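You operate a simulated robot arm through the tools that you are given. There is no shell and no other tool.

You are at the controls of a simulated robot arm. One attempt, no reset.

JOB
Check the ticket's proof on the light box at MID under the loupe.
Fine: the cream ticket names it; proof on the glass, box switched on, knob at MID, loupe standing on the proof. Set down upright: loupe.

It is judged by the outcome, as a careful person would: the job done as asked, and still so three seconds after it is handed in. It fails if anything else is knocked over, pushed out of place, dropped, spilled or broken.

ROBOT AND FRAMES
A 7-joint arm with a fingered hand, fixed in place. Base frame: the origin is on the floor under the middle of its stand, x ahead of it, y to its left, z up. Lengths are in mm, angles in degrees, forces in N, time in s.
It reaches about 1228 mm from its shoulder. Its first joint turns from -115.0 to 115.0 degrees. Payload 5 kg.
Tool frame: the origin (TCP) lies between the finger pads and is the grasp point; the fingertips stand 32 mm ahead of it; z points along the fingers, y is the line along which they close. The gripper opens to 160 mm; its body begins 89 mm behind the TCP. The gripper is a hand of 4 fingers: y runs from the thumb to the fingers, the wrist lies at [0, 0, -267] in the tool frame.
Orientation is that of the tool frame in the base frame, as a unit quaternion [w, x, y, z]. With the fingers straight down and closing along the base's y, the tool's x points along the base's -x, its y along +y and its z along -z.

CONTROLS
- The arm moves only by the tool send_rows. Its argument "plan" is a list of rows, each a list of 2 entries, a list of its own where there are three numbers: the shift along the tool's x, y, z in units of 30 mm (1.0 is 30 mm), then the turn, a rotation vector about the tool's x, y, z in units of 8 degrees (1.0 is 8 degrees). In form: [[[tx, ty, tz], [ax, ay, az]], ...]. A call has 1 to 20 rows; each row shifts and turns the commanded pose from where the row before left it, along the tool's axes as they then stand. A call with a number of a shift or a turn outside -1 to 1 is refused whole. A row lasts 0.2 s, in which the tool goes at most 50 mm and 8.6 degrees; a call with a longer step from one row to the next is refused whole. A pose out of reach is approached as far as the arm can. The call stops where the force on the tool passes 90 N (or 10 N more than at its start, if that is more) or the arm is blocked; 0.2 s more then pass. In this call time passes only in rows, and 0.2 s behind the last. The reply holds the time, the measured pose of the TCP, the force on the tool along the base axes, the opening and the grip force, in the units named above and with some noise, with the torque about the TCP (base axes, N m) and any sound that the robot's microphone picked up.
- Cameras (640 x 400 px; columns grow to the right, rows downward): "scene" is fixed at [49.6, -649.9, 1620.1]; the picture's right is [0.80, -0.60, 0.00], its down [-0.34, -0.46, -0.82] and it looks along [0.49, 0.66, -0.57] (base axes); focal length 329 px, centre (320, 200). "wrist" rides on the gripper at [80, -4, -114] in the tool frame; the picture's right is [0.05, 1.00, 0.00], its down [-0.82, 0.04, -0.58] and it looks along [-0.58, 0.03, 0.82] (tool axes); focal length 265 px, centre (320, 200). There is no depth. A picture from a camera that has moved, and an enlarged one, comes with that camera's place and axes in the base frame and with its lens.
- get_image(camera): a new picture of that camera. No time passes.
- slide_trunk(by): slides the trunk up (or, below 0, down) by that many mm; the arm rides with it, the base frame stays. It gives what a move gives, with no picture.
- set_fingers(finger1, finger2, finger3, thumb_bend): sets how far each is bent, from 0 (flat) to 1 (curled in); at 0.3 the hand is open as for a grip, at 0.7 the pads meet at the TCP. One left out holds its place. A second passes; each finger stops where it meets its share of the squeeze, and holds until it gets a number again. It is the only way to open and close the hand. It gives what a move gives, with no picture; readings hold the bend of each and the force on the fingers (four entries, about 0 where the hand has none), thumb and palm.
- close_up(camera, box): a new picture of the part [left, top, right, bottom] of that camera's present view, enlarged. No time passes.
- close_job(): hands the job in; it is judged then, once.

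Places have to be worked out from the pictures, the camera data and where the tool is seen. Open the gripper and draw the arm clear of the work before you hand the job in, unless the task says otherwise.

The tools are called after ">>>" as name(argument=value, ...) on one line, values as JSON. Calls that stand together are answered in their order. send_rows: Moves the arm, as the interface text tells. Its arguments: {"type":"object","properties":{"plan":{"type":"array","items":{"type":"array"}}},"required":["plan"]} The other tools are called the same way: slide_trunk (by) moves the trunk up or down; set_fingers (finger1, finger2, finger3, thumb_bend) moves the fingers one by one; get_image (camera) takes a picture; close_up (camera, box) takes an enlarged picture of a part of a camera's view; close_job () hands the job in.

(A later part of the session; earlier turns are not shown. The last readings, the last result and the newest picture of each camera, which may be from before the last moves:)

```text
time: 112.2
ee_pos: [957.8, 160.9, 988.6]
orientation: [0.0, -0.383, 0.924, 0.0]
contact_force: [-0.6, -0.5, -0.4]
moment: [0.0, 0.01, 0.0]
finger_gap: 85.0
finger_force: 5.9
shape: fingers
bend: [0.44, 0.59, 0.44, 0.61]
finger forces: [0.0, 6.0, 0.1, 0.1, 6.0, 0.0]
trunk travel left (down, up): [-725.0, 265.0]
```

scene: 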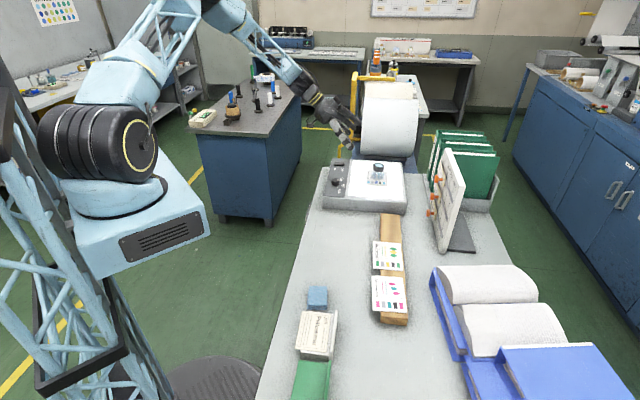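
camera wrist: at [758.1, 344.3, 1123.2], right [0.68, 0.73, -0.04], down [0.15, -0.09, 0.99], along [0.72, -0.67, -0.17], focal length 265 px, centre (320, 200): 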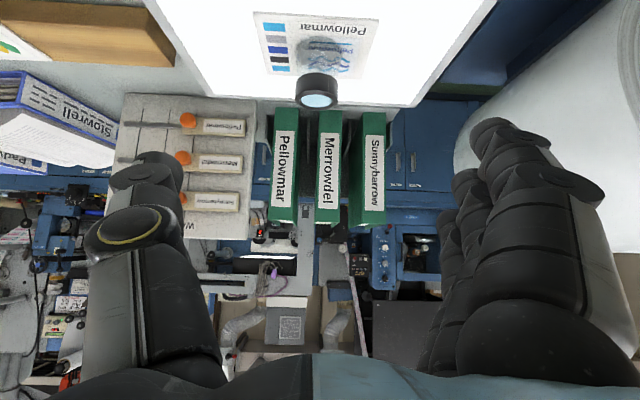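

Still no contact; another millimetre at a time.

>>> send_rows(plan=[[[0, 0, 0.035], [0, 0, 0]], [[0, 0, 0], [0, 0, 0]]])

>>> close_up(camera="scene", box=[370, 160, 400, 186])

```text
time: 112.8
ee_pos: [958.0, 160.2, 987.2]
orientation: [0.0, -0.382, 0.924, 0.0]
contact_force: [0.6, 0.3, -0.8]
moment: [0.0, -0.01, -0.01]
finger_gap: 85.0
finger_force: 6.7
shape: fingers
bend: [0.44, 0.59, 0.44, 0.61]
finger forces: [0.1, 6.0, 0.0, 0.1, 6.0, 0.1]
trunk travel left (down, up): [-725.0, 265.0]
```

```text
15.38 times, centred on (385, 173) of scene
camera zoom: at [49.6, -649.9, 1620.1], right [0.8, -0.6, 0.0], down [-0.34, -0.46, -0.82], along [0.49, 0.66, -0.57], focal length 5055 px, centre (-680, 615)
```

zoom: 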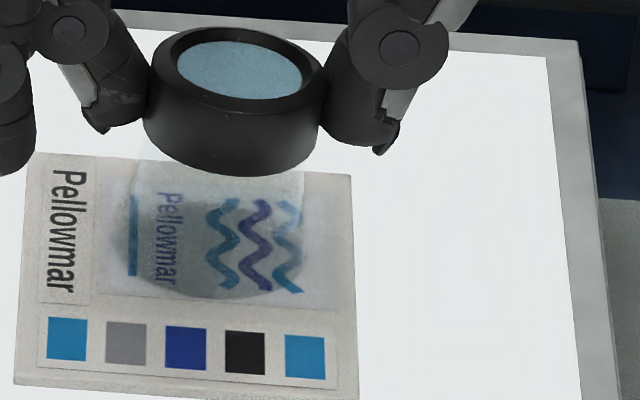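

The side edges show it leaning about 5° towards the thumb in the grip. I raise it a little, tilt the hand 5.5° the other way to bring the loupe upright, and recentre.

>>> send_rows(plan=[[[0, 0, -0.3], [0, 0, 0]], [[0, 0.14, 0], [0.35, 0, 0]], [[0, 0.13, 0], [0.34, 0, 0]], [[0, 0, 0], [0, 0, 0]]])

>>> close_up(camera="scene", box=[370, 156, 400, 182])

>>> close_up(camera="wrist", box=[220, 80, 420, 240])

```text
time: 113.8
ee_pos: [952.6, 167.9, 997.4]
orientation: [0.018, -0.381, 0.923, -0.044]
contact_force: [0.0, -0.1, -0.4]
moment: [-0.01, 0.02, -0.02]
finger_gap: 85.1
finger_force: 5.8
shape: fingers
bend: [0.44, 0.59, 0.44, 0.61]
finger forces: [0.0, 6.0, 0.0, 0.0, 6.0, 0.1]
trunk travel left (down, up): [-725.0, 265.0]
```

```text
15.38 times, centred on (385, 169) of scene
camera zoom: at [49.6, -649.9, 1620.1], right [0.8, -0.6, 0.0], down [-0.34, -0.46, -0.82], along [0.49, 0.66, -0.57], focal length 5055 px, centre (-680, 677)
```

zoom: 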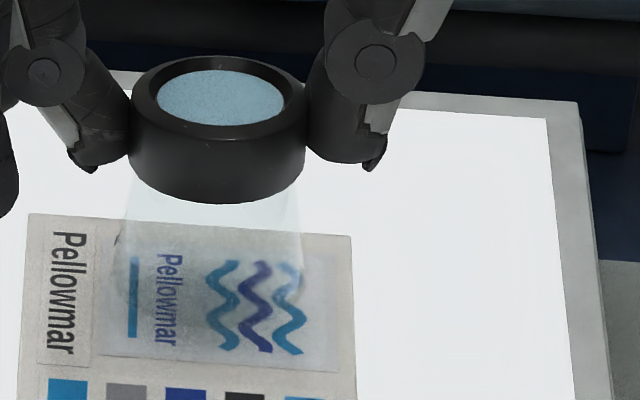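

```text
2.50 times, centred on (320, 160) of wrist
camera zoom: at [890.5, 115.0, 1110.3], right [-0.74, 0.67, -0.1], down [0.51, 0.65, 0.57], along [0.44, 0.37, -0.82], focal length 664 px, centre (320, 300)
```

zoom: 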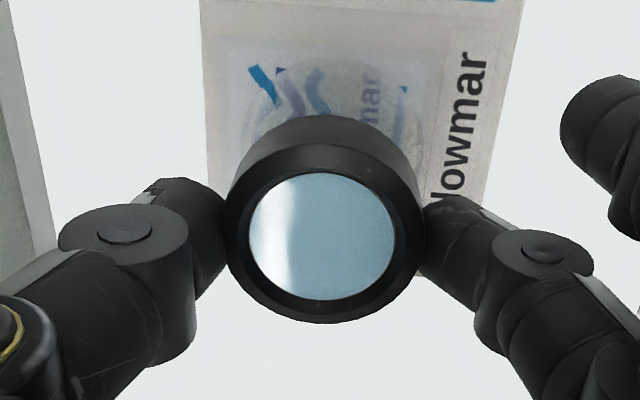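

Now the ring and the clear skirt look symmetric about vertical. I lower it again in small steps until it touches.

>>> send_rows(plan=[[[0, 0, 0.1], [0, 0, 0]], [[0, 0, 0.06], [0, 0, 0]], [[0, 0, 0], [0, 0, 0]]])

>>> send_rows(plan=[[[0, 0, 0.035], [0, 0, 0]], [[0, 0, 0], [0, 0, 0]]])

>>> send_rows(plan=[[[0, 0, 0.035], [0, 0, 0]], [[0, 0, 0], [0, 0, 0]]])

```text
time: 114.6
ee_pos: [953.4, 166.5, 991.6]
orientation: [0.018, -0.382, 0.923, -0.044]
contact_force: [0.4, 0.0, -0.5]
moment: [-0.01, -0.01, 0.0]
finger_gap: 85.0
finger_force: 5.8
shape: fingers
bend: [0.44, 0.59, 0.44, 0.61]
finger forces: [0.0, 6.0, 0.0, 0.1, 5.9, 0.1]
trunk travel left (down, up): [-725.0, 265.0]
```

```text
time: 115.2
ee_pos: [952.1, 166.2, 989.7]
orientation: [0.019, -0.382, 0.923, -0.044]
contact_force: [0.1, 0.0, -0.6]
moment: [-0.01, 0.02, -0.01]
finger_gap: 85.0
finger_force: 6.4
shape: fingers
bend: [0.44, 0.59, 0.44, 0.61]
finger forces: [0.0, 6.0, 0.0, 0.1, 6.0, 0.0]
trunk travel left (down, up): [-725.0, 265.0]
```

```text
time: 115.8
ee_pos: [953.1, 167.6, 989.5]
orientation: [0.018, -0.382, 0.923, -0.044]
contact_force: [0.1, 0.6, -0.7]
moment: [0.01, -0.01, -0.02]
finger_gap: 84.8
finger_force: 6.9
shape: fingers
bend: [0.44, 0.59, 0.44, 0.61]
finger forces: [0.0, 6.0, 0.0, 0.0, 6.0, 0.0]
trunk travel left (down, up): [-725.0, 265.0]
```

>>> send_rows(plan=[[[0, 0, 0.035], [0, 0, 0]], [[0, 0, 0], [0, 0, 0]]])

>>> send_rows(plan=[[[0, 0, 0.035], [0, 0, 0]], [[0, 0, 0], [0, 0, 0]]])

>>> close_up(camera="scene", box=[370, 158, 400, 184])

```text
time: 116.4
ee_pos: [953.7, 166.1, 988.8]
orientation: [0.019, -0.382, 0.923, -0.044]
contact_force: [-1.0, 0.0, -0.5]
moment: [-0.03, 0.04, -0.01]
finger_gap: 85.2
finger_force: 5.7
shape: fingers
bend: [0.44, 0.59, 0.44, 0.61]
finger forces: [0.1, 5.9, 0.0, 0.0, 6.0, 0.0]
trunk travel left (down, up): [-725.0, 265.0]
```

```text
time: 117.0
ee_pos: [952.6, 166.8, 987.2]
orientation: [0.019, -0.383, 0.923, -0.044]
contact_force: [-0.9, 0.0, 0.0]
moment: [-0.02, 0.0, 0.0]
finger_gap: 84.9
finger_force: 6.3
shape: fingers
bend: [0.44, 0.59, 0.44, 0.61]
finger forces: [0.0, 6.1, 0.0, 0.0, 6.0, 0.0]
trunk travel left (down, up): [-725.0, 265.0]
```

```text
15.38 times, centred on (385, 171) of scene
camera zoom: at [49.6, -649.9, 1620.1], right [0.8, -0.6, 0.0], down [-0.34, -0.46, -0.82], along [0.49, 0.66, -0.57], focal length 5055 px, centre (-680, 646)
```

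zoom: 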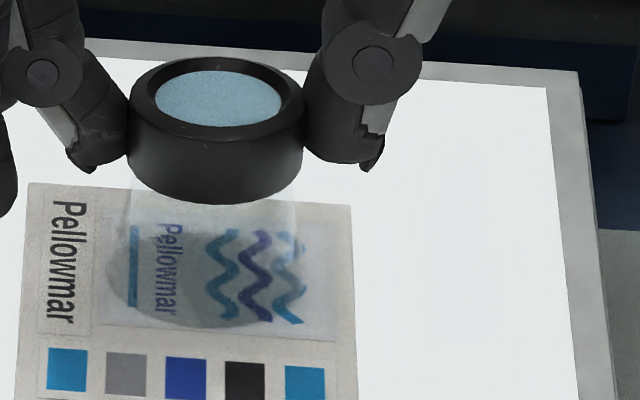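

>>> send_rows(plan=[[[0, 0, 0.04], [0, 0, 0]], [[0, 0, 0], [0, 0, 0]]])

>>> send_rows(plan=[[[0, 0, 0.04], [0, 0, 0]], [[0, 0, 0], [0, 0, 0]]])

```text
time: 117.6
ee_pos: [952.2, 166.7, 987.9]
orientation: [0.018, -0.382, 0.923, -0.044]
contact_force: [-0.7, -0.2, 0.1]
moment: [0.02, 0.01, 0.01]
finger_gap: 85.2
finger_force: 5.4
shape: fingers
bend: [0.44, 0.59, 0.44, 0.61]
finger forces: [0.0, 6.2, 0.1, 0.0, 6.3, 0.0]
trunk travel left (down, up): [-725.0, 265.0]
```

```text
time: 118.2
ee_pos: [952.3, 166.8, 986.5]
orientation: [0.019, -0.383, 0.922, -0.044]
contact_force: [-0.2, -0.2, 3.7]
moment: [0.01, -0.01, 0.0]
finger_gap: 85.0
finger_force: 6.5
shape: fingers
bend: [0.44, 0.6, 0.44, 0.61]
finger forces: [0.1, 6.8, 0.0, 0.0, 6.8, 0.1]
trunk travel left (down, up): [-725.0, 265.0]
```

Contact at 3.7 N. I ease back half a millimetre and check its attitude before releasing.

>>> send_rows(plan=[[[0, 0, -0.017], [0, 0, 0]], [[0, 0, 0], [0, 0, 0]]])

>>> close_up(camera="scene", box=[370, 158, 400, 184])

>>> close_up(camera="wrist", box=[220, 80, 420, 240])

```text
time: 118.8
ee_pos: [953.8, 166.5, 986.6]
orientation: [0.019, -0.383, 0.923, -0.044]
contact_force: [-0.6, 0.1, 3.5]
moment: [0.01, 0.05, 0.02]
finger_gap: 85.0
finger_force: 7.2
shape: fingers
bend: [0.44, 0.6, 0.44, 0.61]
finger forces: [0.0, 7.3, 0.0, 0.1, 6.5, 0.1]
trunk travel left (down, up): [-725.0, 265.0]
```

```text
15.38 times, centred on (385, 171) of scene
camera zoom: at [49.6, -649.9, 1620.1], right [0.8, -0.6, 0.0], down [-0.34, -0.46, -0.82], along [0.49, 0.66, -0.57], focal length 5055 px, centre (-680, 646)
```

zoom: 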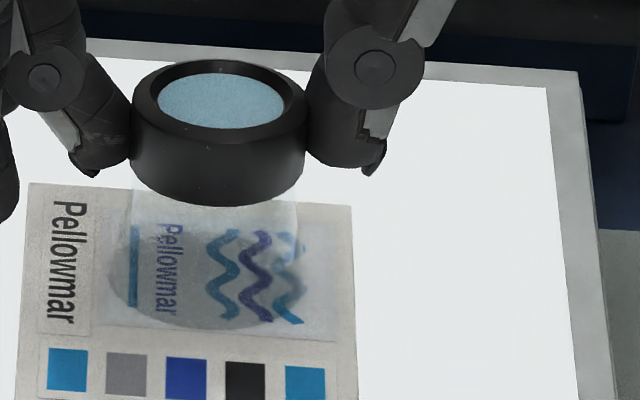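

```text
2.50 times, centred on (320, 160) of wrist
camera zoom: at [891.5, 114.6, 1099.3], right [-0.74, 0.67, -0.1], down [0.51, 0.65, 0.57], along [0.44, 0.37, -0.82], focal length 664 px, centre (320, 300)
```

zoom: 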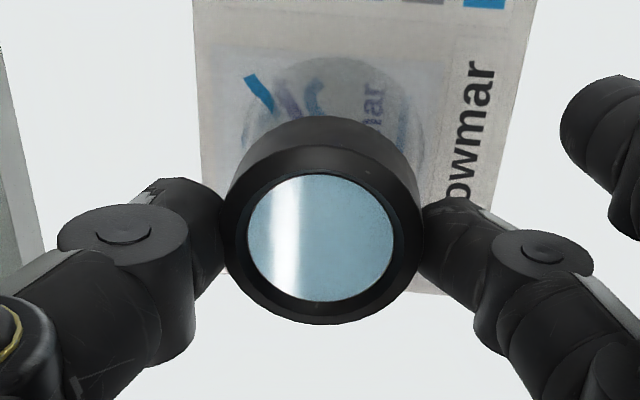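

The lens outline now matches what a level loupe should look like. I relax the squeeze first, then check.

>>> set_fingers(finger2=0.61, thumb_bend=0.61)

>>> close_up(camera="scene", box=[370, 158, 400, 184])

```text
time: 119.8
ee_pos: [953.3, 166.2, 986.6]
orientation: [0.018, -0.383, 0.923, -0.044]
contact_force: [-0.6, 0.6, 3.6]
moment: [-0.02, 0.02, -0.03]
finger_gap: 85.3
finger_force: 3.1
shape: fingers
bend: [0.44, 0.59, 0.44, 0.6]
finger forces: [0.0, 3.5, 0.0, 0.0, 3.1, 0.0]
trunk travel left (down, up): [-725.0, 265.0]
```

```text
15.38 times, centred on (385, 171) of scene
camera zoom: at [49.6, -649.9, 1620.1], right [0.8, -0.6, 0.0], down [-0.34, -0.46, -0.82], along [0.49, 0.66, -0.57], focal length 5055 px, centre (-680, 646)
```

zoom: 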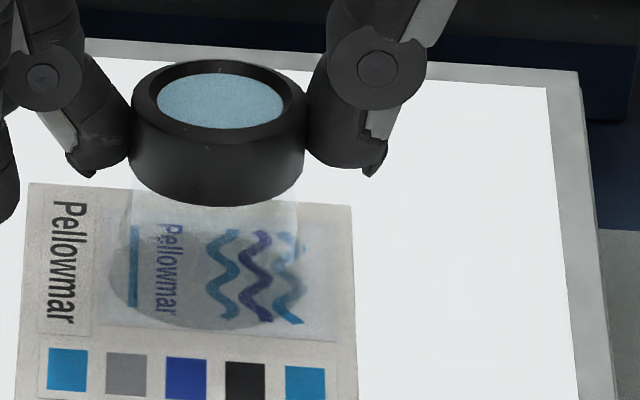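

Still level. Now I open both fingers together by a small amount.

>>> set_fingers(finger2=0.56, thumb_bend=0.565)

>>> close_up(camera="scene", box=[370, 158, 400, 184])

>>> close_up(camera="wrist", box=[220, 80, 420, 240])

```text
time: 120.8
ee_pos: [953.2, 165.2, 985.2]
orientation: [0.019, -0.382, 0.923, -0.045]
contact_force: [0.7, -0.1, 0.2]
moment: [-0.03, 0.01, 0.0]
finger_gap: 91.1
finger_force: 0.1
shape: fingers
bend: [0.44, 0.56, 0.44, 0.56]
finger forces: [0.0, 0.0, 0.0, 0.0, 0.1, 0.1]
trunk travel left (down, up): [-725.0, 265.0]
```

```text
15.38 times, centred on (385, 171) of scene
camera zoom: at [49.6, -649.9, 1620.1], right [0.8, -0.6, 0.0], down [-0.34, -0.46, -0.82], along [0.49, 0.66, -0.57], focal length 5055 px, centre (-680, 646)
```

zoom: 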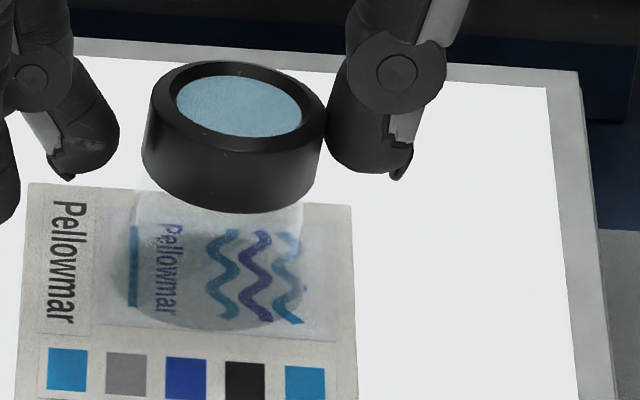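

```text
2.50 times, centred on (320, 160) of wrist
camera zoom: at [891.9, 114.5, 1099.0], right [-0.74, 0.67, -0.1], down [0.51, 0.65, 0.57], along [0.44, 0.37, -0.82], focal length 664 px, centre (320, 300)
```

zoom: 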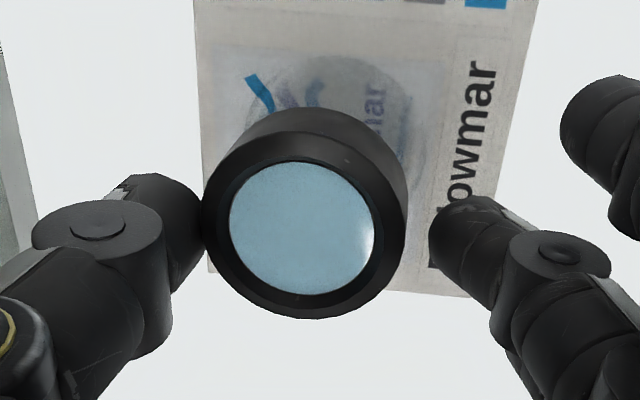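

It tips towards the thumb again as soon as it is free. I let a moment pass to see whether it is still moving.

>>> send_rows(plan=[[[0, 0, 0], [0, 0, 0]], [[0, 0, 0], [0, 0, 0]]])

>>> close_up(camera="scene", box=[370, 158, 400, 184])

>>> close_up(camera="wrist", box=[220, 80, 420, 240])

```text
time: 121.4
ee_pos: [954.1, 164.9, 986.8]
orientation: [0.019, -0.382, 0.923, -0.045]
contact_force: [0.3, 0.1, -0.1]
moment: [-0.01, 0.02, 0.01]
finger_gap: 91.4
finger_force: 0.0
shape: fingers
bend: [0.44, 0.56, 0.44, 0.56]
finger forces: [0.1, 0.0, 0.1, 0.0, 0.1, 0.0]
trunk travel left (down, up): [-725.0, 265.0]
```

```text
15.38 times, centred on (385, 171) of scene
camera zoom: at [49.6, -649.9, 1620.1], right [0.8, -0.6, 0.0], down [-0.34, -0.46, -0.82], along [0.49, 0.66, -0.57], focal length 5055 px, centre (-680, 646)
```

zoom: 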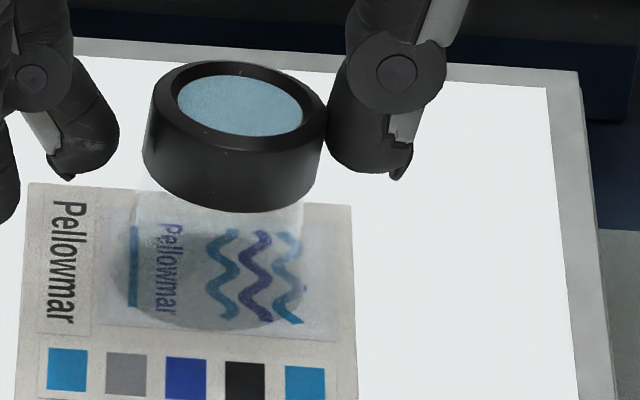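

```text
2.50 times, centred on (320, 160) of wrist
camera zoom: at [891.8, 114.5, 1099.0], right [-0.74, 0.67, -0.1], down [0.51, 0.65, 0.57], along [0.44, 0.37, -0.82], focal length 664 px, centre (320, 300)
```

zoom: 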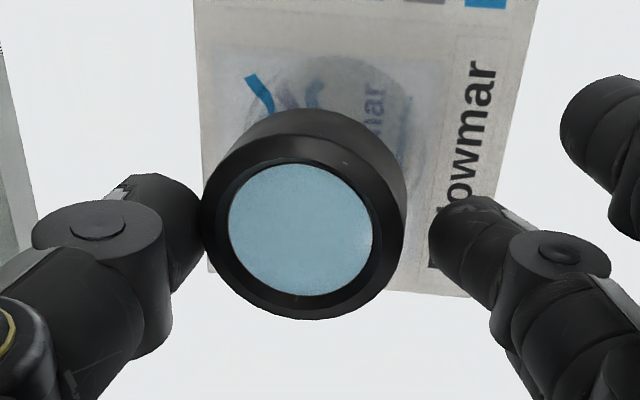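

It is static, leaning near the thumb. Before deciding, I zoom closely on the foot and on the thumb-ring gap from both cameras.

>>> close_up(camera="wrist", box=[270, 90, 390, 170])

>>> close_up(camera="scene", box=[374, 170, 396, 184])

>>> close_up(camera="scene", box=[374, 158, 396, 174])

```text
5.00 times, centred on (330, 130) of wrist
camera zoom: at [891.8, 114.5, 1099.0], right [-0.74, 0.67, -0.1], down [0.51, 0.65, 0.57], along [0.44, 0.37, -0.82], focal length 1327 px, centre (270, 550)
```

zoom: 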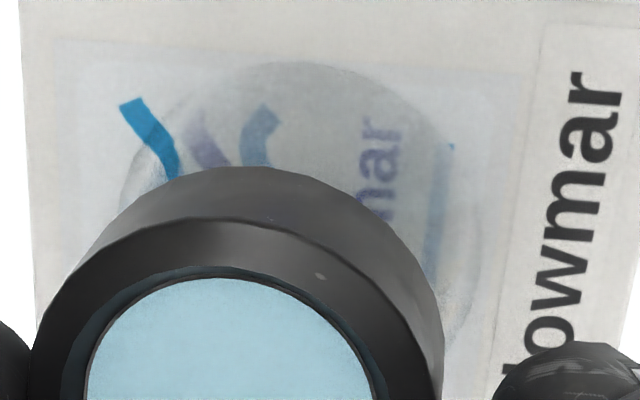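

```text
16.00 times, centred on (385, 177) of scene
camera zoom: at [49.6, -649.9, 1620.1], right [0.8, -0.6, 0.0], down [-0.34, -0.46, -0.82], along [0.49, 0.66, -0.57], focal length 5258 px, centre (-720, 568)
```

zoom: 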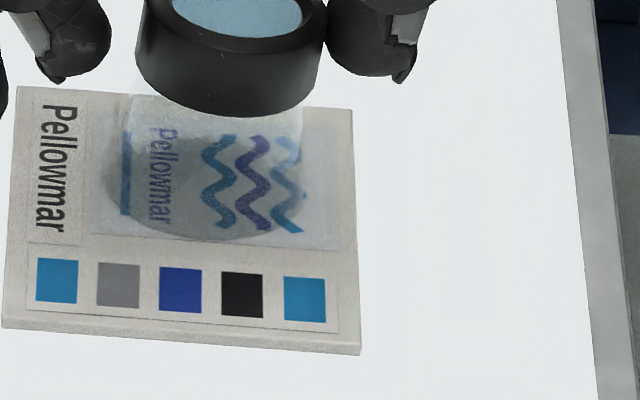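

```text
16.00 times, centred on (385, 166) of scene
camera zoom: at [49.6, -649.9, 1620.1], right [0.8, -0.6, 0.0], down [-0.34, -0.46, -0.82], along [0.49, 0.66, -0.57], focal length 5258 px, centre (-720, 744)
```

zoom: 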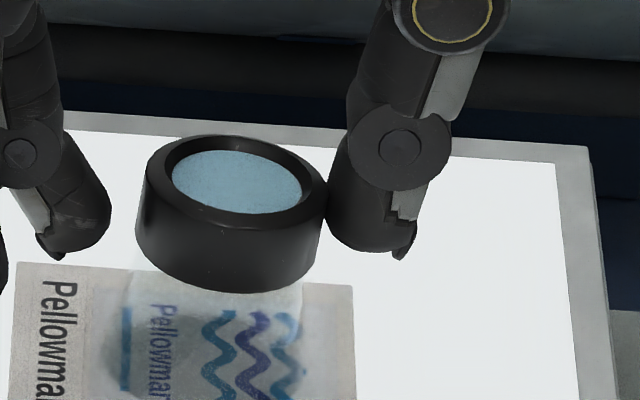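

The foot lies well inside the card, yet it tips the same way each time. To learn whether it simply stays where it is left, I nudge the ring back gently with the thumb alone and look.

>>> set_fingers(thumb_bend=0.59)

>>> close_up(camera="wrist", box=[220, 80, 420, 240])

>>> close_up(camera="scene", box=[370, 158, 400, 184])

```text
time: 122.4
ee_pos: [953.3, 165.8, 985.3]
orientation: [0.018, -0.383, 0.923, -0.045]
contact_force: [0.3, -0.2, 0.2]
moment: [0.02, -0.02, 0.01]
finger_gap: 86.4
finger_force: 0.1
shape: fingers
bend: [0.44, 0.56, 0.44, 0.59]
finger forces: [0.0, 0.0, 0.0, 0.1, 0.0, 0.0]
trunk travel left (down, up): [-725.0, 265.0]
```

```text
2.50 times, centred on (320, 160) of wrist
camera zoom: at [891.8, 114.5, 1099.0], right [-0.74, 0.67, -0.1], down [0.51, 0.65, 0.57], along [0.44, 0.37, -0.82], focal length 664 px, centre (320, 300)
```

zoom: 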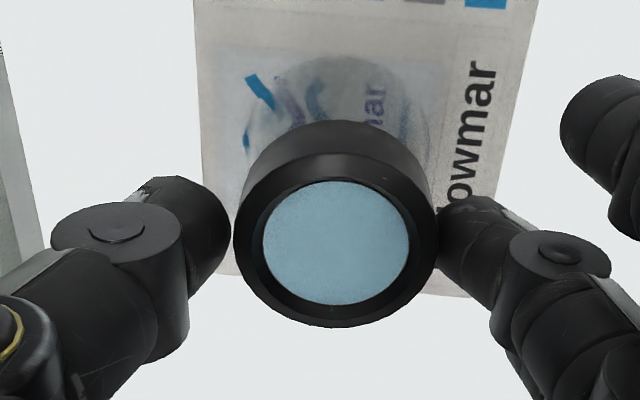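

```text
15.38 times, centred on (385, 171) of scene
camera zoom: at [49.6, -649.9, 1620.1], right [0.8, -0.6, 0.0], down [-0.34, -0.46, -0.82], along [0.49, 0.66, -0.57], focal length 5055 px, centre (-680, 646)
```

zoom: 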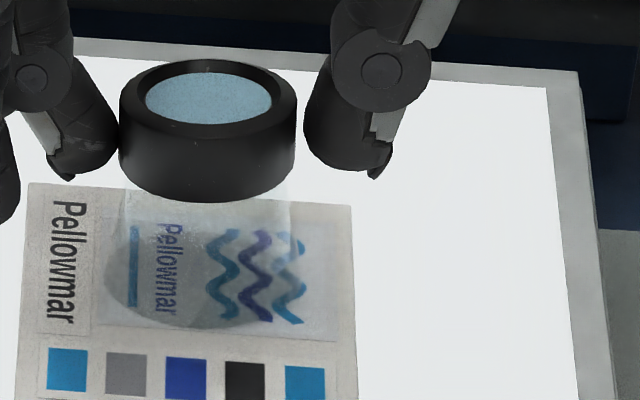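

Telling: with a light nudge it flipped over and now leans the other way, so it rocks easily and needs a truly balanced, very gentle release. I open the fingers slightly, bring the hand back to vertical and centre it exactly over the foot.

>>> set_fingers(finger2=0.53, thumb_bend=0.53)

>>> send_rows(plan=[[[0, 0, -0.08], [-0.35, 0, 0]], [[0, 0, 0], [-0.34, 0, 0]], [[0.083, -0.06, 0], [0, 0, 0]], [[0, 0, 0], [0, 0, 0]]])

>>> close_up(camera="wrist", box=[220, 80, 420, 240])

>>> close_up(camera="scene", box=[370, 158, 400, 184])

```text
time: 123.4
ee_pos: [953.0, 166.6, 986.2]
orientation: [0.019, -0.383, 0.923, -0.045]
contact_force: [-0.2, -0.7, 0.4]
moment: [-0.03, 0.0, 0.02]
finger_gap: 97.1
finger_force: 0.1
shape: fingers
bend: [0.44, 0.53, 0.44, 0.53]
finger forces: [0.0, 0.1, 0.0, 0.1, 0.0, 0.0]
trunk travel left (down, up): [-725.0, 265.0]
```

```text
time: 124.4
ee_pos: [951.3, 163.5, 987.3]
orientation: [0.0, -0.383, 0.924, 0.0]
contact_force: [0.4, -0.8, -0.4]
moment: [-0.02, 0.03, 0.01]
finger_gap: 97.2
finger_force: 0.0
shape: fingers
bend: [0.44, 0.53, 0.44, 0.53]
finger forces: [0.0, 0.0, 0.0, 0.0, 0.0, 0.0]
trunk travel left (down, up): [-725.0, 265.0]
```

```text
2.50 times, centred on (320, 160) of wrist
camera zoom: at [898.6, 103.1, 1101.1], right [-0.74, 0.67, 0.0], down [0.55, 0.61, 0.58], along [0.39, 0.43, -0.82], focal length 664 px, centre (320, 300)
```

zoom: 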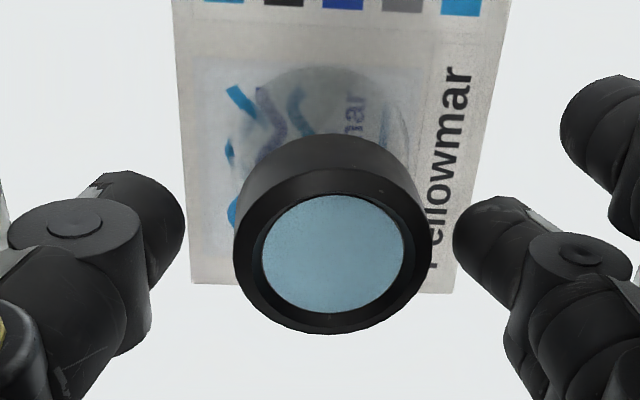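

```text
15.38 times, centred on (385, 171) of scene
camera zoom: at [49.6, -649.9, 1620.1], right [0.8, -0.6, 0.0], down [-0.34, -0.46, -0.82], along [0.49, 0.66, -0.57], focal length 5055 px, centre (-680, 646)
```

zoom: 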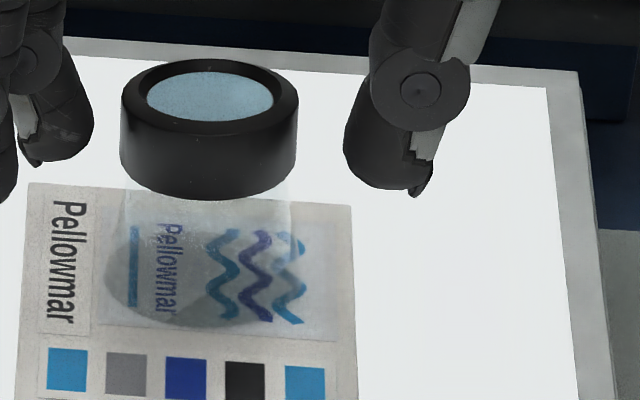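

Freely standing, it now leans about 3.5° the other way, and the tool axis is right above the foot's centre. Closing both tips evenly will bring the ring onto that axis, so I do it in small steps.

>>> set_fingers(finger2=0.575, thumb_bend=0.575)

>>> set_fingers(finger2=0.595, thumb_bend=0.595)

>>> close_up(camera="wrist", box=[220, 80, 420, 240])

>>> close_up(camera="scene", box=[370, 158, 400, 184])

```text
time: 125.4
ee_pos: [952.0, 162.3, 988.1]
orientation: [0.0, -0.383, 0.924, 0.001]
contact_force: [0.2, -1.4, 0.6]
moment: [0.0, -0.03, 0.0]
finger_gap: 90.2
finger_force: 0.1
shape: fingers
bend: [0.44, 0.57, 0.44, 0.57]
finger forces: [0.0, 0.0, 0.0, 0.1, 0.0, 0.1]
trunk travel left (down, up): [-725.0, 265.0]
```

```text
time: 126.4
ee_pos: [950.7, 163.2, 987.2]
orientation: [-0.001, -0.383, 0.924, 0.0]
contact_force: [0.7, -0.4, 0.1]
moment: [0.01, 0.0, -0.03]
finger_gap: 87.1
finger_force: 0.5
shape: fingers
bend: [0.44, 0.58, 0.44, 0.59]
finger forces: [0.1, 0.4, 0.1, 0.0, 0.6, 0.0]
trunk travel left (down, up): [-725.0, 265.0]
```

```text
2.50 times, centred on (320, 160) of wrist
camera zoom: at [898.5, 103.1, 1101.1], right [-0.74, 0.67, 0.0], down [0.55, 0.61, 0.58], along [0.39, 0.43, -0.82], focal length 664 px, centre (320, 300)
```

zoom: 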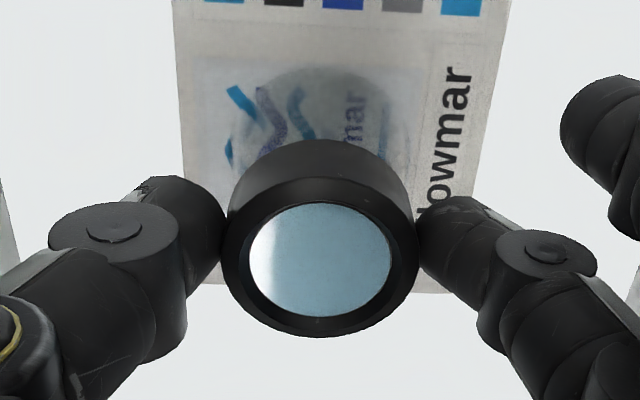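

```text
15.38 times, centred on (385, 171) of scene
camera zoom: at [49.6, -649.9, 1620.1], right [0.8, -0.6, 0.0], down [-0.34, -0.46, -0.82], along [0.49, 0.66, -0.57], focal length 5055 px, centre (-680, 646)
```

zoom: 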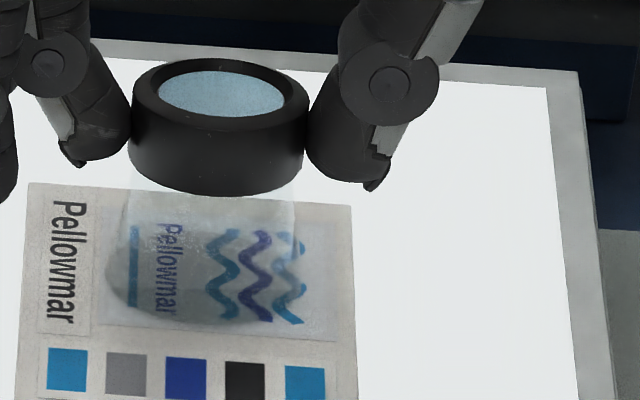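

The ring is now centred over the foot and held with only about half a newton. I open both tips in very small equal steps.

>>> set_fingers(finger2=0.588, thumb_bend=0.588)

>>> set_fingers(finger2=0.582, thumb_bend=0.582)

>>> close_up(camera="wrist", box=[220, 80, 420, 240])

>>> close_up(camera="scene", box=[370, 158, 400, 184])

```text
time: 127.4
ee_pos: [952.6, 162.6, 988.3]
orientation: [0.0, -0.382, 0.924, 0.0]
contact_force: [0.7, -0.9, 0.4]
moment: [0.03, -0.05, -0.01]
finger_gap: 87.7
finger_force: 0.0
shape: fingers
bend: [0.44, 0.58, 0.44, 0.58]
finger forces: [0.0, 0.0, 0.0, 0.1, 0.2, 0.0]
trunk travel left (down, up): [-725.0, 265.0]
```

```text
time: 128.4
ee_pos: [952.5, 162.3, 987.7]
orientation: [0.0, -0.383, 0.924, 0.0]
contact_force: [-0.3, -1.1, 0.6]
moment: [-0.02, -0.03, 0.01]
finger_gap: 87.7
finger_force: 0.3
shape: fingers
bend: [0.44, 0.58, 0.44, 0.58]
finger forces: [0.0, 0.1, 0.0, 0.0, 0.1, 0.1]
trunk travel left (down, up): [-725.0, 265.0]
```

```text
2.50 times, centred on (320, 160) of wrist
camera zoom: at [898.5, 103.1, 1101.1], right [-0.74, 0.67, 0.0], down [0.55, 0.61, 0.58], along [0.39, 0.43, -0.82], focal length 664 px, centre (320, 300)
```

zoom: 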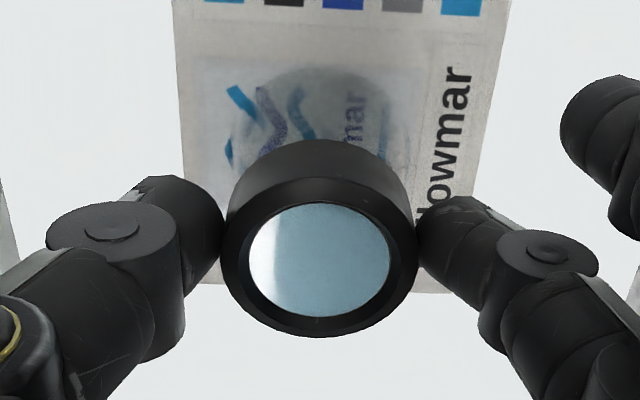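

```text
15.38 times, centred on (385, 171) of scene
camera zoom: at [49.6, -649.9, 1620.1], right [0.8, -0.6, 0.0], down [-0.34, -0.46, -0.82], along [0.49, 0.66, -0.57], focal length 5055 px, centre (-680, 646)
```

zoom: 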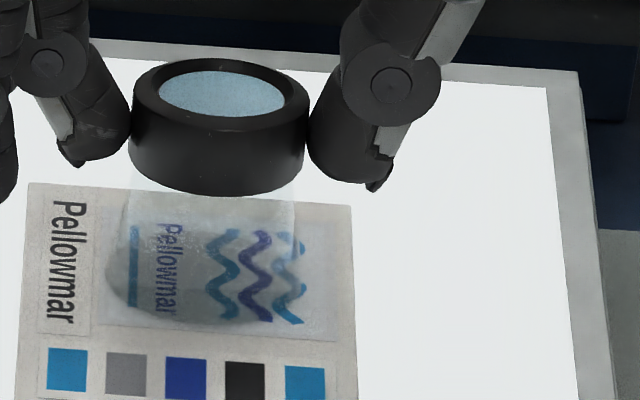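

The finger forces are zero and the ring has stayed put. I keep opening in small equal steps.

>>> set_fingers(finger2=0.574, thumb_bend=0.574)

>>> close_up(camera="wrist", box=[220, 80, 420, 240])

>>> set_fingers(finger2=0.56, thumb_bend=0.56)

>>> close_up(camera="wrist", box=[220, 80, 420, 240])

>>> close_up(camera="scene", box=[370, 158, 400, 184])

```text
time: 129.4
ee_pos: [952.3, 162.6, 988.0]
orientation: [0.0, -0.382, 0.924, 0.0]
contact_force: [-0.1, 0.3, 0.2]
moment: [0.02, 0.0, -0.01]
finger_gap: 89.6
finger_force: 0.0
shape: fingers
bend: [0.44, 0.57, 0.44, 0.57]
finger forces: [0.1, 0.0, 0.0, 0.1, 0.0, 0.0]
trunk travel left (down, up): [-725.0, 265.0]
```

```text
2.50 times, centred on (320, 160) of wrist
camera zoom: at [898.5, 103.1, 1101.1], right [-0.74, 0.67, 0.0], down [0.55, 0.61, 0.58], along [0.39, 0.43, -0.82], focal length 664 px, centre (320, 300)
```

zoom: 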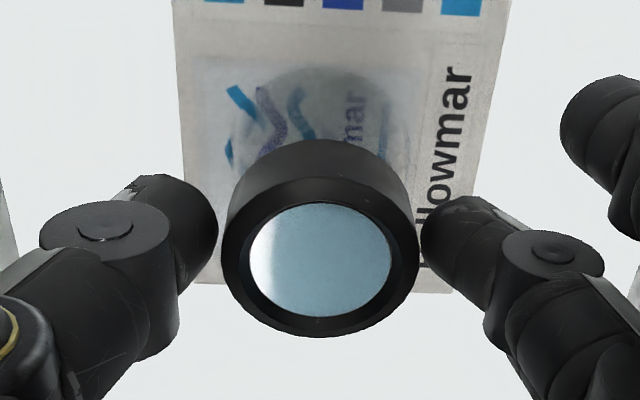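

```text
time: 130.4
ee_pos: [952.1, 162.5, 988.5]
orientation: [0.0, -0.382, 0.924, 0.0]
contact_force: [0.6, 0.4, -1.0]
moment: [-0.01, 0.0, 0.05]
finger_gap: 91.2
finger_force: 0.1
shape: fingers
bend: [0.44, 0.56, 0.44, 0.56]
finger forces: [0.0, 0.0, 0.0, 0.0, 0.0, 0.0]
trunk travel left (down, up): [-725.0, 265.0]
```

```text
2.50 times, centred on (320, 160) of wrist
camera zoom: at [898.5, 103.1, 1101.1], right [-0.74, 0.67, 0.0], down [0.55, 0.61, 0.58], along [0.39, 0.43, -0.82], focal length 664 px, centre (320, 300)
```

zoom: 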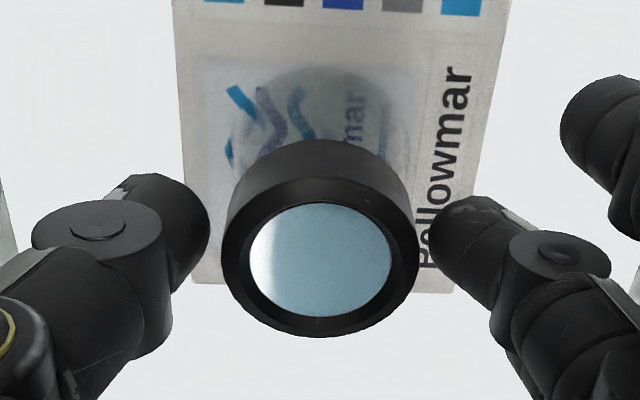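

```text
15.38 times, centred on (385, 171) of scene
camera zoom: at [49.6, -649.9, 1620.1], right [0.8, -0.6, 0.0], down [-0.34, -0.46, -0.82], along [0.49, 0.66, -0.57], focal length 5055 px, centre (-680, 646)
```

zoom: 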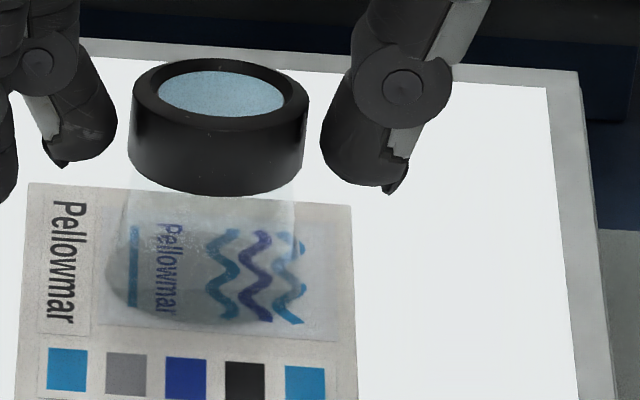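

The fingers are completely clear and the loupe is standing upright, with the ring centred over the foot. I open the hand fully and rise straight up very smoothly.

>>> set_fingers(finger2=0.5, thumb_bend=0.5)

>>> set_fingers(finger1=0.42, finger2=0.43, finger3=0.42, thumb_bend=0.43)

>>> send_rows(plan=[[[0, 0, -0.1], [0, 0, 0]], [[0, 0, -0.3], [0, 0, 0]], [[0, 0, -0.6], [0, 0, 0]], [[0, 0, -0.9], [0, 0, 0]], [[0, 0, -0.9], [0, 0, 0]], [[0, 0, -0.9], [0, 0, 0]], [[0, 0, 0], [0, 0, 0]]])

>>> close_up(camera="wrist", box=[260, 30, 380, 150])

>>> close_up(camera="scene", box=[370, 158, 400, 184])

```text
time: 131.4
ee_pos: [952.8, 162.2, 986.9]
orientation: [0.0, -0.383, 0.924, 0.001]
contact_force: [0.1, 0.1, 0.9]
moment: [0.01, 0.01, -0.01]
finger_gap: 103.1
finger_force: 0.0
shape: fingers
bend: [0.44, 0.5, 0.44, 0.5]
finger forces: [0.0, 0.0, 0.0, 0.1, 0.0, 0.0]
trunk travel left (down, up): [-725.0, 265.0]
```

```text
time: 132.4
ee_pos: [951.8, 161.2, 987.7]
orientation: [0.0, -0.383, 0.924, 0.0]
contact_force: [-0.6, -0.3, -0.3]
moment: [0.02, 0.01, 0.02]
finger_gap: 120.2
finger_force: 0.1
shape: fingers
bend: [0.42, 0.43, 0.42, 0.43]
finger forces: [0.0, 0.0, 0.1, 0.0, 0.0, 0.0]
trunk travel left (down, up): [-725.0, 265.0]
```

```text
time: 134.0
ee_pos: [951.5, 163.9, 1097.0]
orientation: [0.0, -0.384, 0.924, 0.0]
contact_force: [-0.2, -0.5, 0.4]
moment: [0.01, -0.01, 0.01]
finger_gap: 120.4
finger_force: 0.0
shape: fingers
bend: [0.42, 0.43, 0.42, 0.43]
finger forces: [0.1, 0.1, 0.0, 0.0, 0.0, 0.0]
trunk travel left (down, up): [-725.0, 265.0]
```

```text
3.33 times, centred on (320, 90) of wrist
camera zoom: at [897.8, 104.1, 1210.5], right [-0.74, 0.67, 0.0], down [0.55, 0.61, 0.58], along [0.39, 0.43, -0.82], focal length 885 px, centre (320, 567)
```

zoom: 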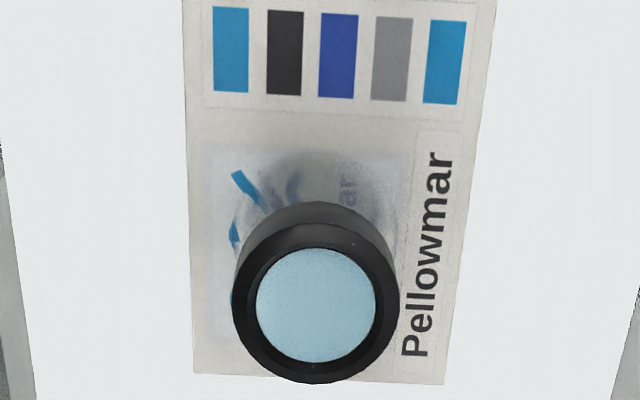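

```text
15.38 times, centred on (385, 171) of scene
camera zoom: at [49.6, -649.9, 1620.1], right [0.8, -0.6, 0.0], down [-0.34, -0.46, -0.82], along [0.49, 0.66, -0.57], focal length 5055 px, centre (-680, 646)
```

zoom: 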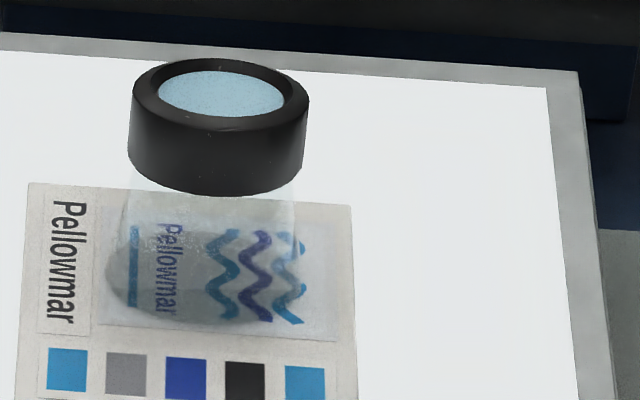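

Without contact it stays put, but comparing the lens outline with the first pictures suggests a lean of several degrees away from the robot along the table. My pinch was slightly off the ring's centre in that direction. I go back down with the fingers open, this time centred on the ring itself.

>>> send_rows(plan=[[[-0.167, -0.03, 0.9], [0, 0, 0]], [[0, 0, 0.9], [0, 0, 0]], [[0, 0, 0.9], [0, 0, 0]], [[0, 0, 0.6], [0, 0, 0]], [[0, 0, 0.25], [0, 0, 0]], [[0, 0, 0.08], [0, 0, 0]], [[0, 0, 0], [0, 0, 0]]])

>>> set_fingers(finger2=0.56, thumb_bend=0.56)

>>> close_up(camera="wrist", box=[220, 80, 420, 240])

>>> close_up(camera="scene", box=[370, 158, 400, 184])

```text
time: 135.6
ee_pos: [956.0, 165.0, 989.8]
orientation: [0.0, -0.382, 0.924, -0.001]
contact_force: [-0.5, 0.4, 0.9]
moment: [0.03, -0.02, -0.01]
finger_gap: 120.4
finger_force: 0.0
shape: fingers
bend: [0.42, 0.43, 0.42, 0.43]
finger forces: [0.0, 0.0, 0.0, 0.0, 0.1, 0.0]
trunk travel left (down, up): [-725.0, 265.0]
```

```text
time: 136.6
ee_pos: [955.4, 162.8, 990.3]
orientation: [0.0, -0.383, 0.924, 0.0]
contact_force: [-0.5, -0.3, -0.9]
moment: [0.02, 0.0, 0.03]
finger_gap: 95.4
finger_force: 0.0
shape: fingers
bend: [0.42, 0.56, 0.42, 0.56]
finger forces: [0.1, 0.0, 0.1, 0.0, 0.1, 0.0]
trunk travel left (down, up): [-725.0, 265.0]
```

```text
2.50 times, centred on (320, 160) of wrist
camera zoom: at [902.0, 105.4, 1103.4], right [-0.74, 0.67, 0.0], down [0.55, 0.61, 0.58], along [0.39, 0.43, -0.82], focal length 664 px, centre (320, 300)
```

zoom: 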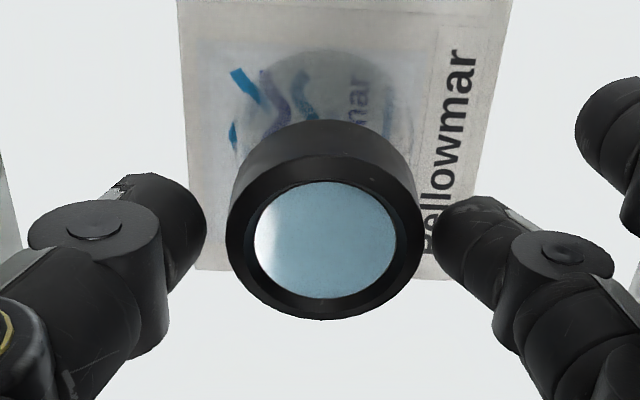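

```text
15.38 times, centred on (385, 171) of scene
camera zoom: at [49.6, -649.9, 1620.1], right [0.8, -0.6, 0.0], down [-0.34, -0.46, -0.82], along [0.49, 0.66, -0.57], focal length 5055 px, centre (-680, 646)
```

zoom: 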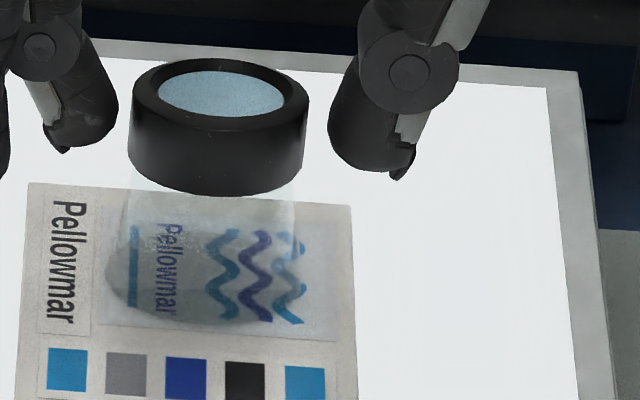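

The ring is now centred between the tips in both directions. I pinch it lightly.

>>> set_fingers(finger2=0.585, thumb_bend=0.585)

>>> set_fingers(finger2=0.615, thumb_bend=0.61)

>>> close_up(camera="wrist", box=[220, 80, 420, 240])

>>> close_up(camera="scene", box=[370, 158, 400, 184])

```text
time: 137.6
ee_pos: [955.0, 165.1, 989.7]
orientation: [0.0, -0.382, 0.924, 0.0]
contact_force: [0.5, 0.4, -0.9]
moment: [0.0, 0.07, 0.03]
finger_gap: 91.4
finger_force: 0.0
shape: fingers
bend: [0.42, 0.58, 0.42, 0.58]
finger forces: [0.1, 0.1, 0.1, 0.1, 0.1, 0.0]
trunk travel left (down, up): [-725.0, 265.0]
```

```text
time: 138.6
ee_pos: [956.2, 164.9, 990.3]
orientation: [0.001, -0.383, 0.924, 0.0]
contact_force: [0.2, -0.3, -0.2]
moment: [-0.01, 0.0, 0.04]
finger_gap: 89.1
finger_force: 2.5
shape: fingers
bend: [0.42, 0.59, 0.42, 0.6]
finger forces: [0.1, 2.7, 0.1, 0.0, 2.7, 0.0]
trunk travel left (down, up): [-725.0, 265.0]
```

```text
2.50 times, centred on (320, 160) of wrist
camera zoom: at [902.1, 105.3, 1103.3], right [-0.74, 0.67, 0.0], down [0.55, 0.61, 0.58], along [0.39, 0.43, -0.82], focal length 664 px, centre (320, 300)
```

zoom: 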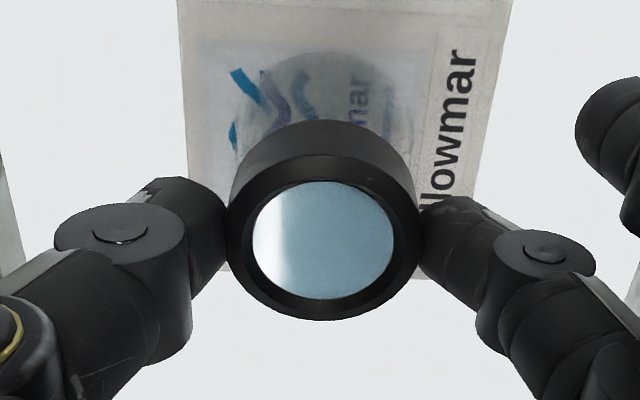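

```text
15.38 times, centred on (385, 171) of scene
camera zoom: at [49.6, -649.9, 1620.1], right [0.8, -0.6, 0.0], down [-0.34, -0.46, -0.82], along [0.49, 0.66, -0.57], focal length 5055 px, centre (-680, 646)
```

zoom: 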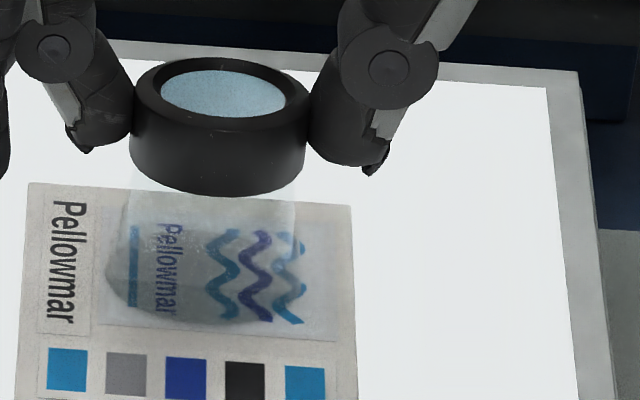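

Pinched with 2.7 N. Now I draw the ring back 4.5 mm along the table to bring the loupe upright in that direction too.

>>> send_rows(plan=[[[0.05, 0, 0], [0, 0, 0]], [[0.05, 0, 0], [0, 0, 0]], [[0.05, 0, 0], [0, 0, 0]], [[0, 0, 0], [0, 0, 0]]])

>>> close_up(camera="wrist", box=[220, 80, 420, 240])

>>> close_up(camera="scene", box=[370, 158, 400, 184])

```text
time: 139.6
ee_pos: [953.3, 162.6, 988.5]
orientation: [0.0, -0.383, 0.924, -0.001]
contact_force: [-0.1, -0.1, 0.1]
moment: [0.01, 0.03, 0.0]
finger_gap: 88.8
finger_force: 3.1
shape: fingers
bend: [0.42, 0.59, 0.42, 0.6]
finger forces: [0.1, 2.9, 0.0, 0.0, 2.8, 0.0]
trunk travel left (down, up): [-725.0, 265.0]
```

```text
2.50 times, centred on (320, 160) of wrist
camera zoom: at [899.7, 103.2, 1103.2], right [-0.74, 0.67, 0.0], down [0.55, 0.61, 0.58], along [0.39, 0.43, -0.82], focal length 664 px, centre (320, 300)
```

zoom: 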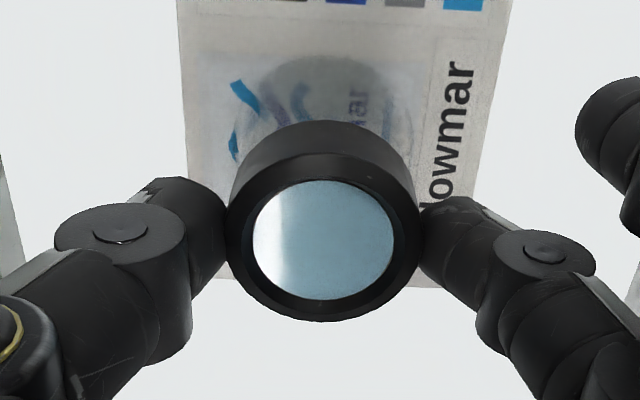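

```text
15.38 times, centred on (385, 171) of scene
camera zoom: at [49.6, -649.9, 1620.1], right [0.8, -0.6, 0.0], down [-0.34, -0.46, -0.82], along [0.49, 0.66, -0.57], focal length 5055 px, centre (-680, 646)
```

zoom: 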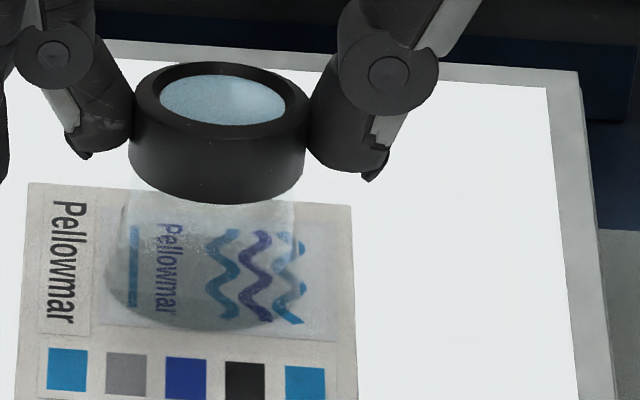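

The lean has roughly halved; the foot slid along slightly as well. I draw it back another 4 mm.

>>> send_rows(plan=[[[0.045, 0, 0], [0, 0, 0]], [[0.045, 0, 0], [0, 0, 0]], [[0.045, 0, 0], [0, 0, 0]], [[0, 0, 0], [0, 0, 0]]])

>>> close_up(camera="wrist", box=[220, 80, 420, 240])

>>> close_up(camera="scene", box=[370, 158, 400, 184])

```text
time: 140.6
ee_pos: [949.8, 159.6, 989.9]
orientation: [0.0, -0.383, 0.924, 0.0]
contact_force: [0.0, -0.4, 0.2]
moment: [-0.04, 0.0, 0.03]
finger_gap: 88.9
finger_force: 2.7
shape: fingers
bend: [0.42, 0.59, 0.42, 0.6]
finger forces: [0.0, 2.8, 0.1, 0.0, 2.9, 0.1]
trunk travel left (down, up): [-725.0, 265.0]
```

```text
2.50 times, centred on (320, 160) of wrist
camera zoom: at [896.7, 100.4, 1103.5], right [-0.74, 0.67, 0.0], down [0.55, 0.61, 0.58], along [0.39, 0.43, -0.82], focal length 664 px, centre (320, 300)
```

zoom: 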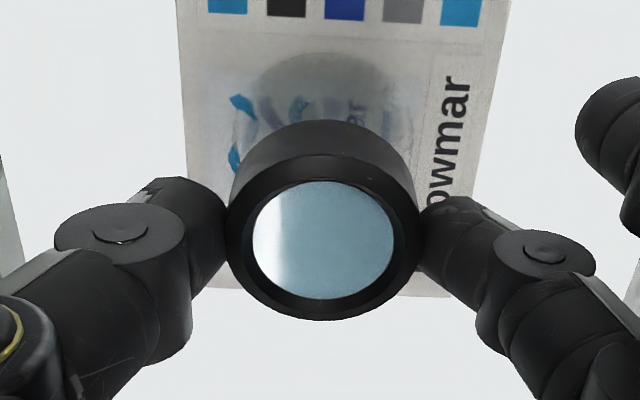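

```text
15.38 times, centred on (385, 171) of scene
camera zoom: at [49.6, -649.9, 1620.1], right [0.8, -0.6, 0.0], down [-0.34, -0.46, -0.82], along [0.49, 0.66, -0.57], focal length 5055 px, centre (-680, 646)
```

zoom: 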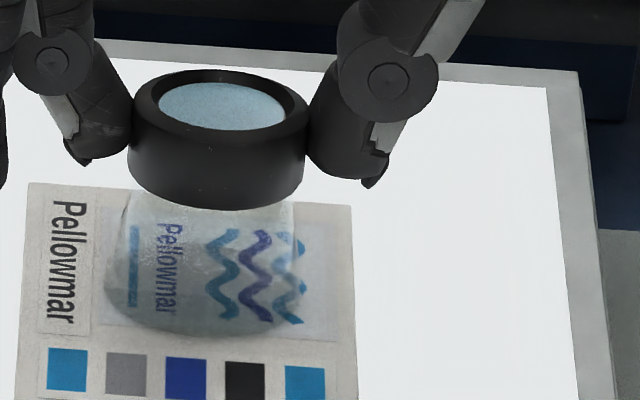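

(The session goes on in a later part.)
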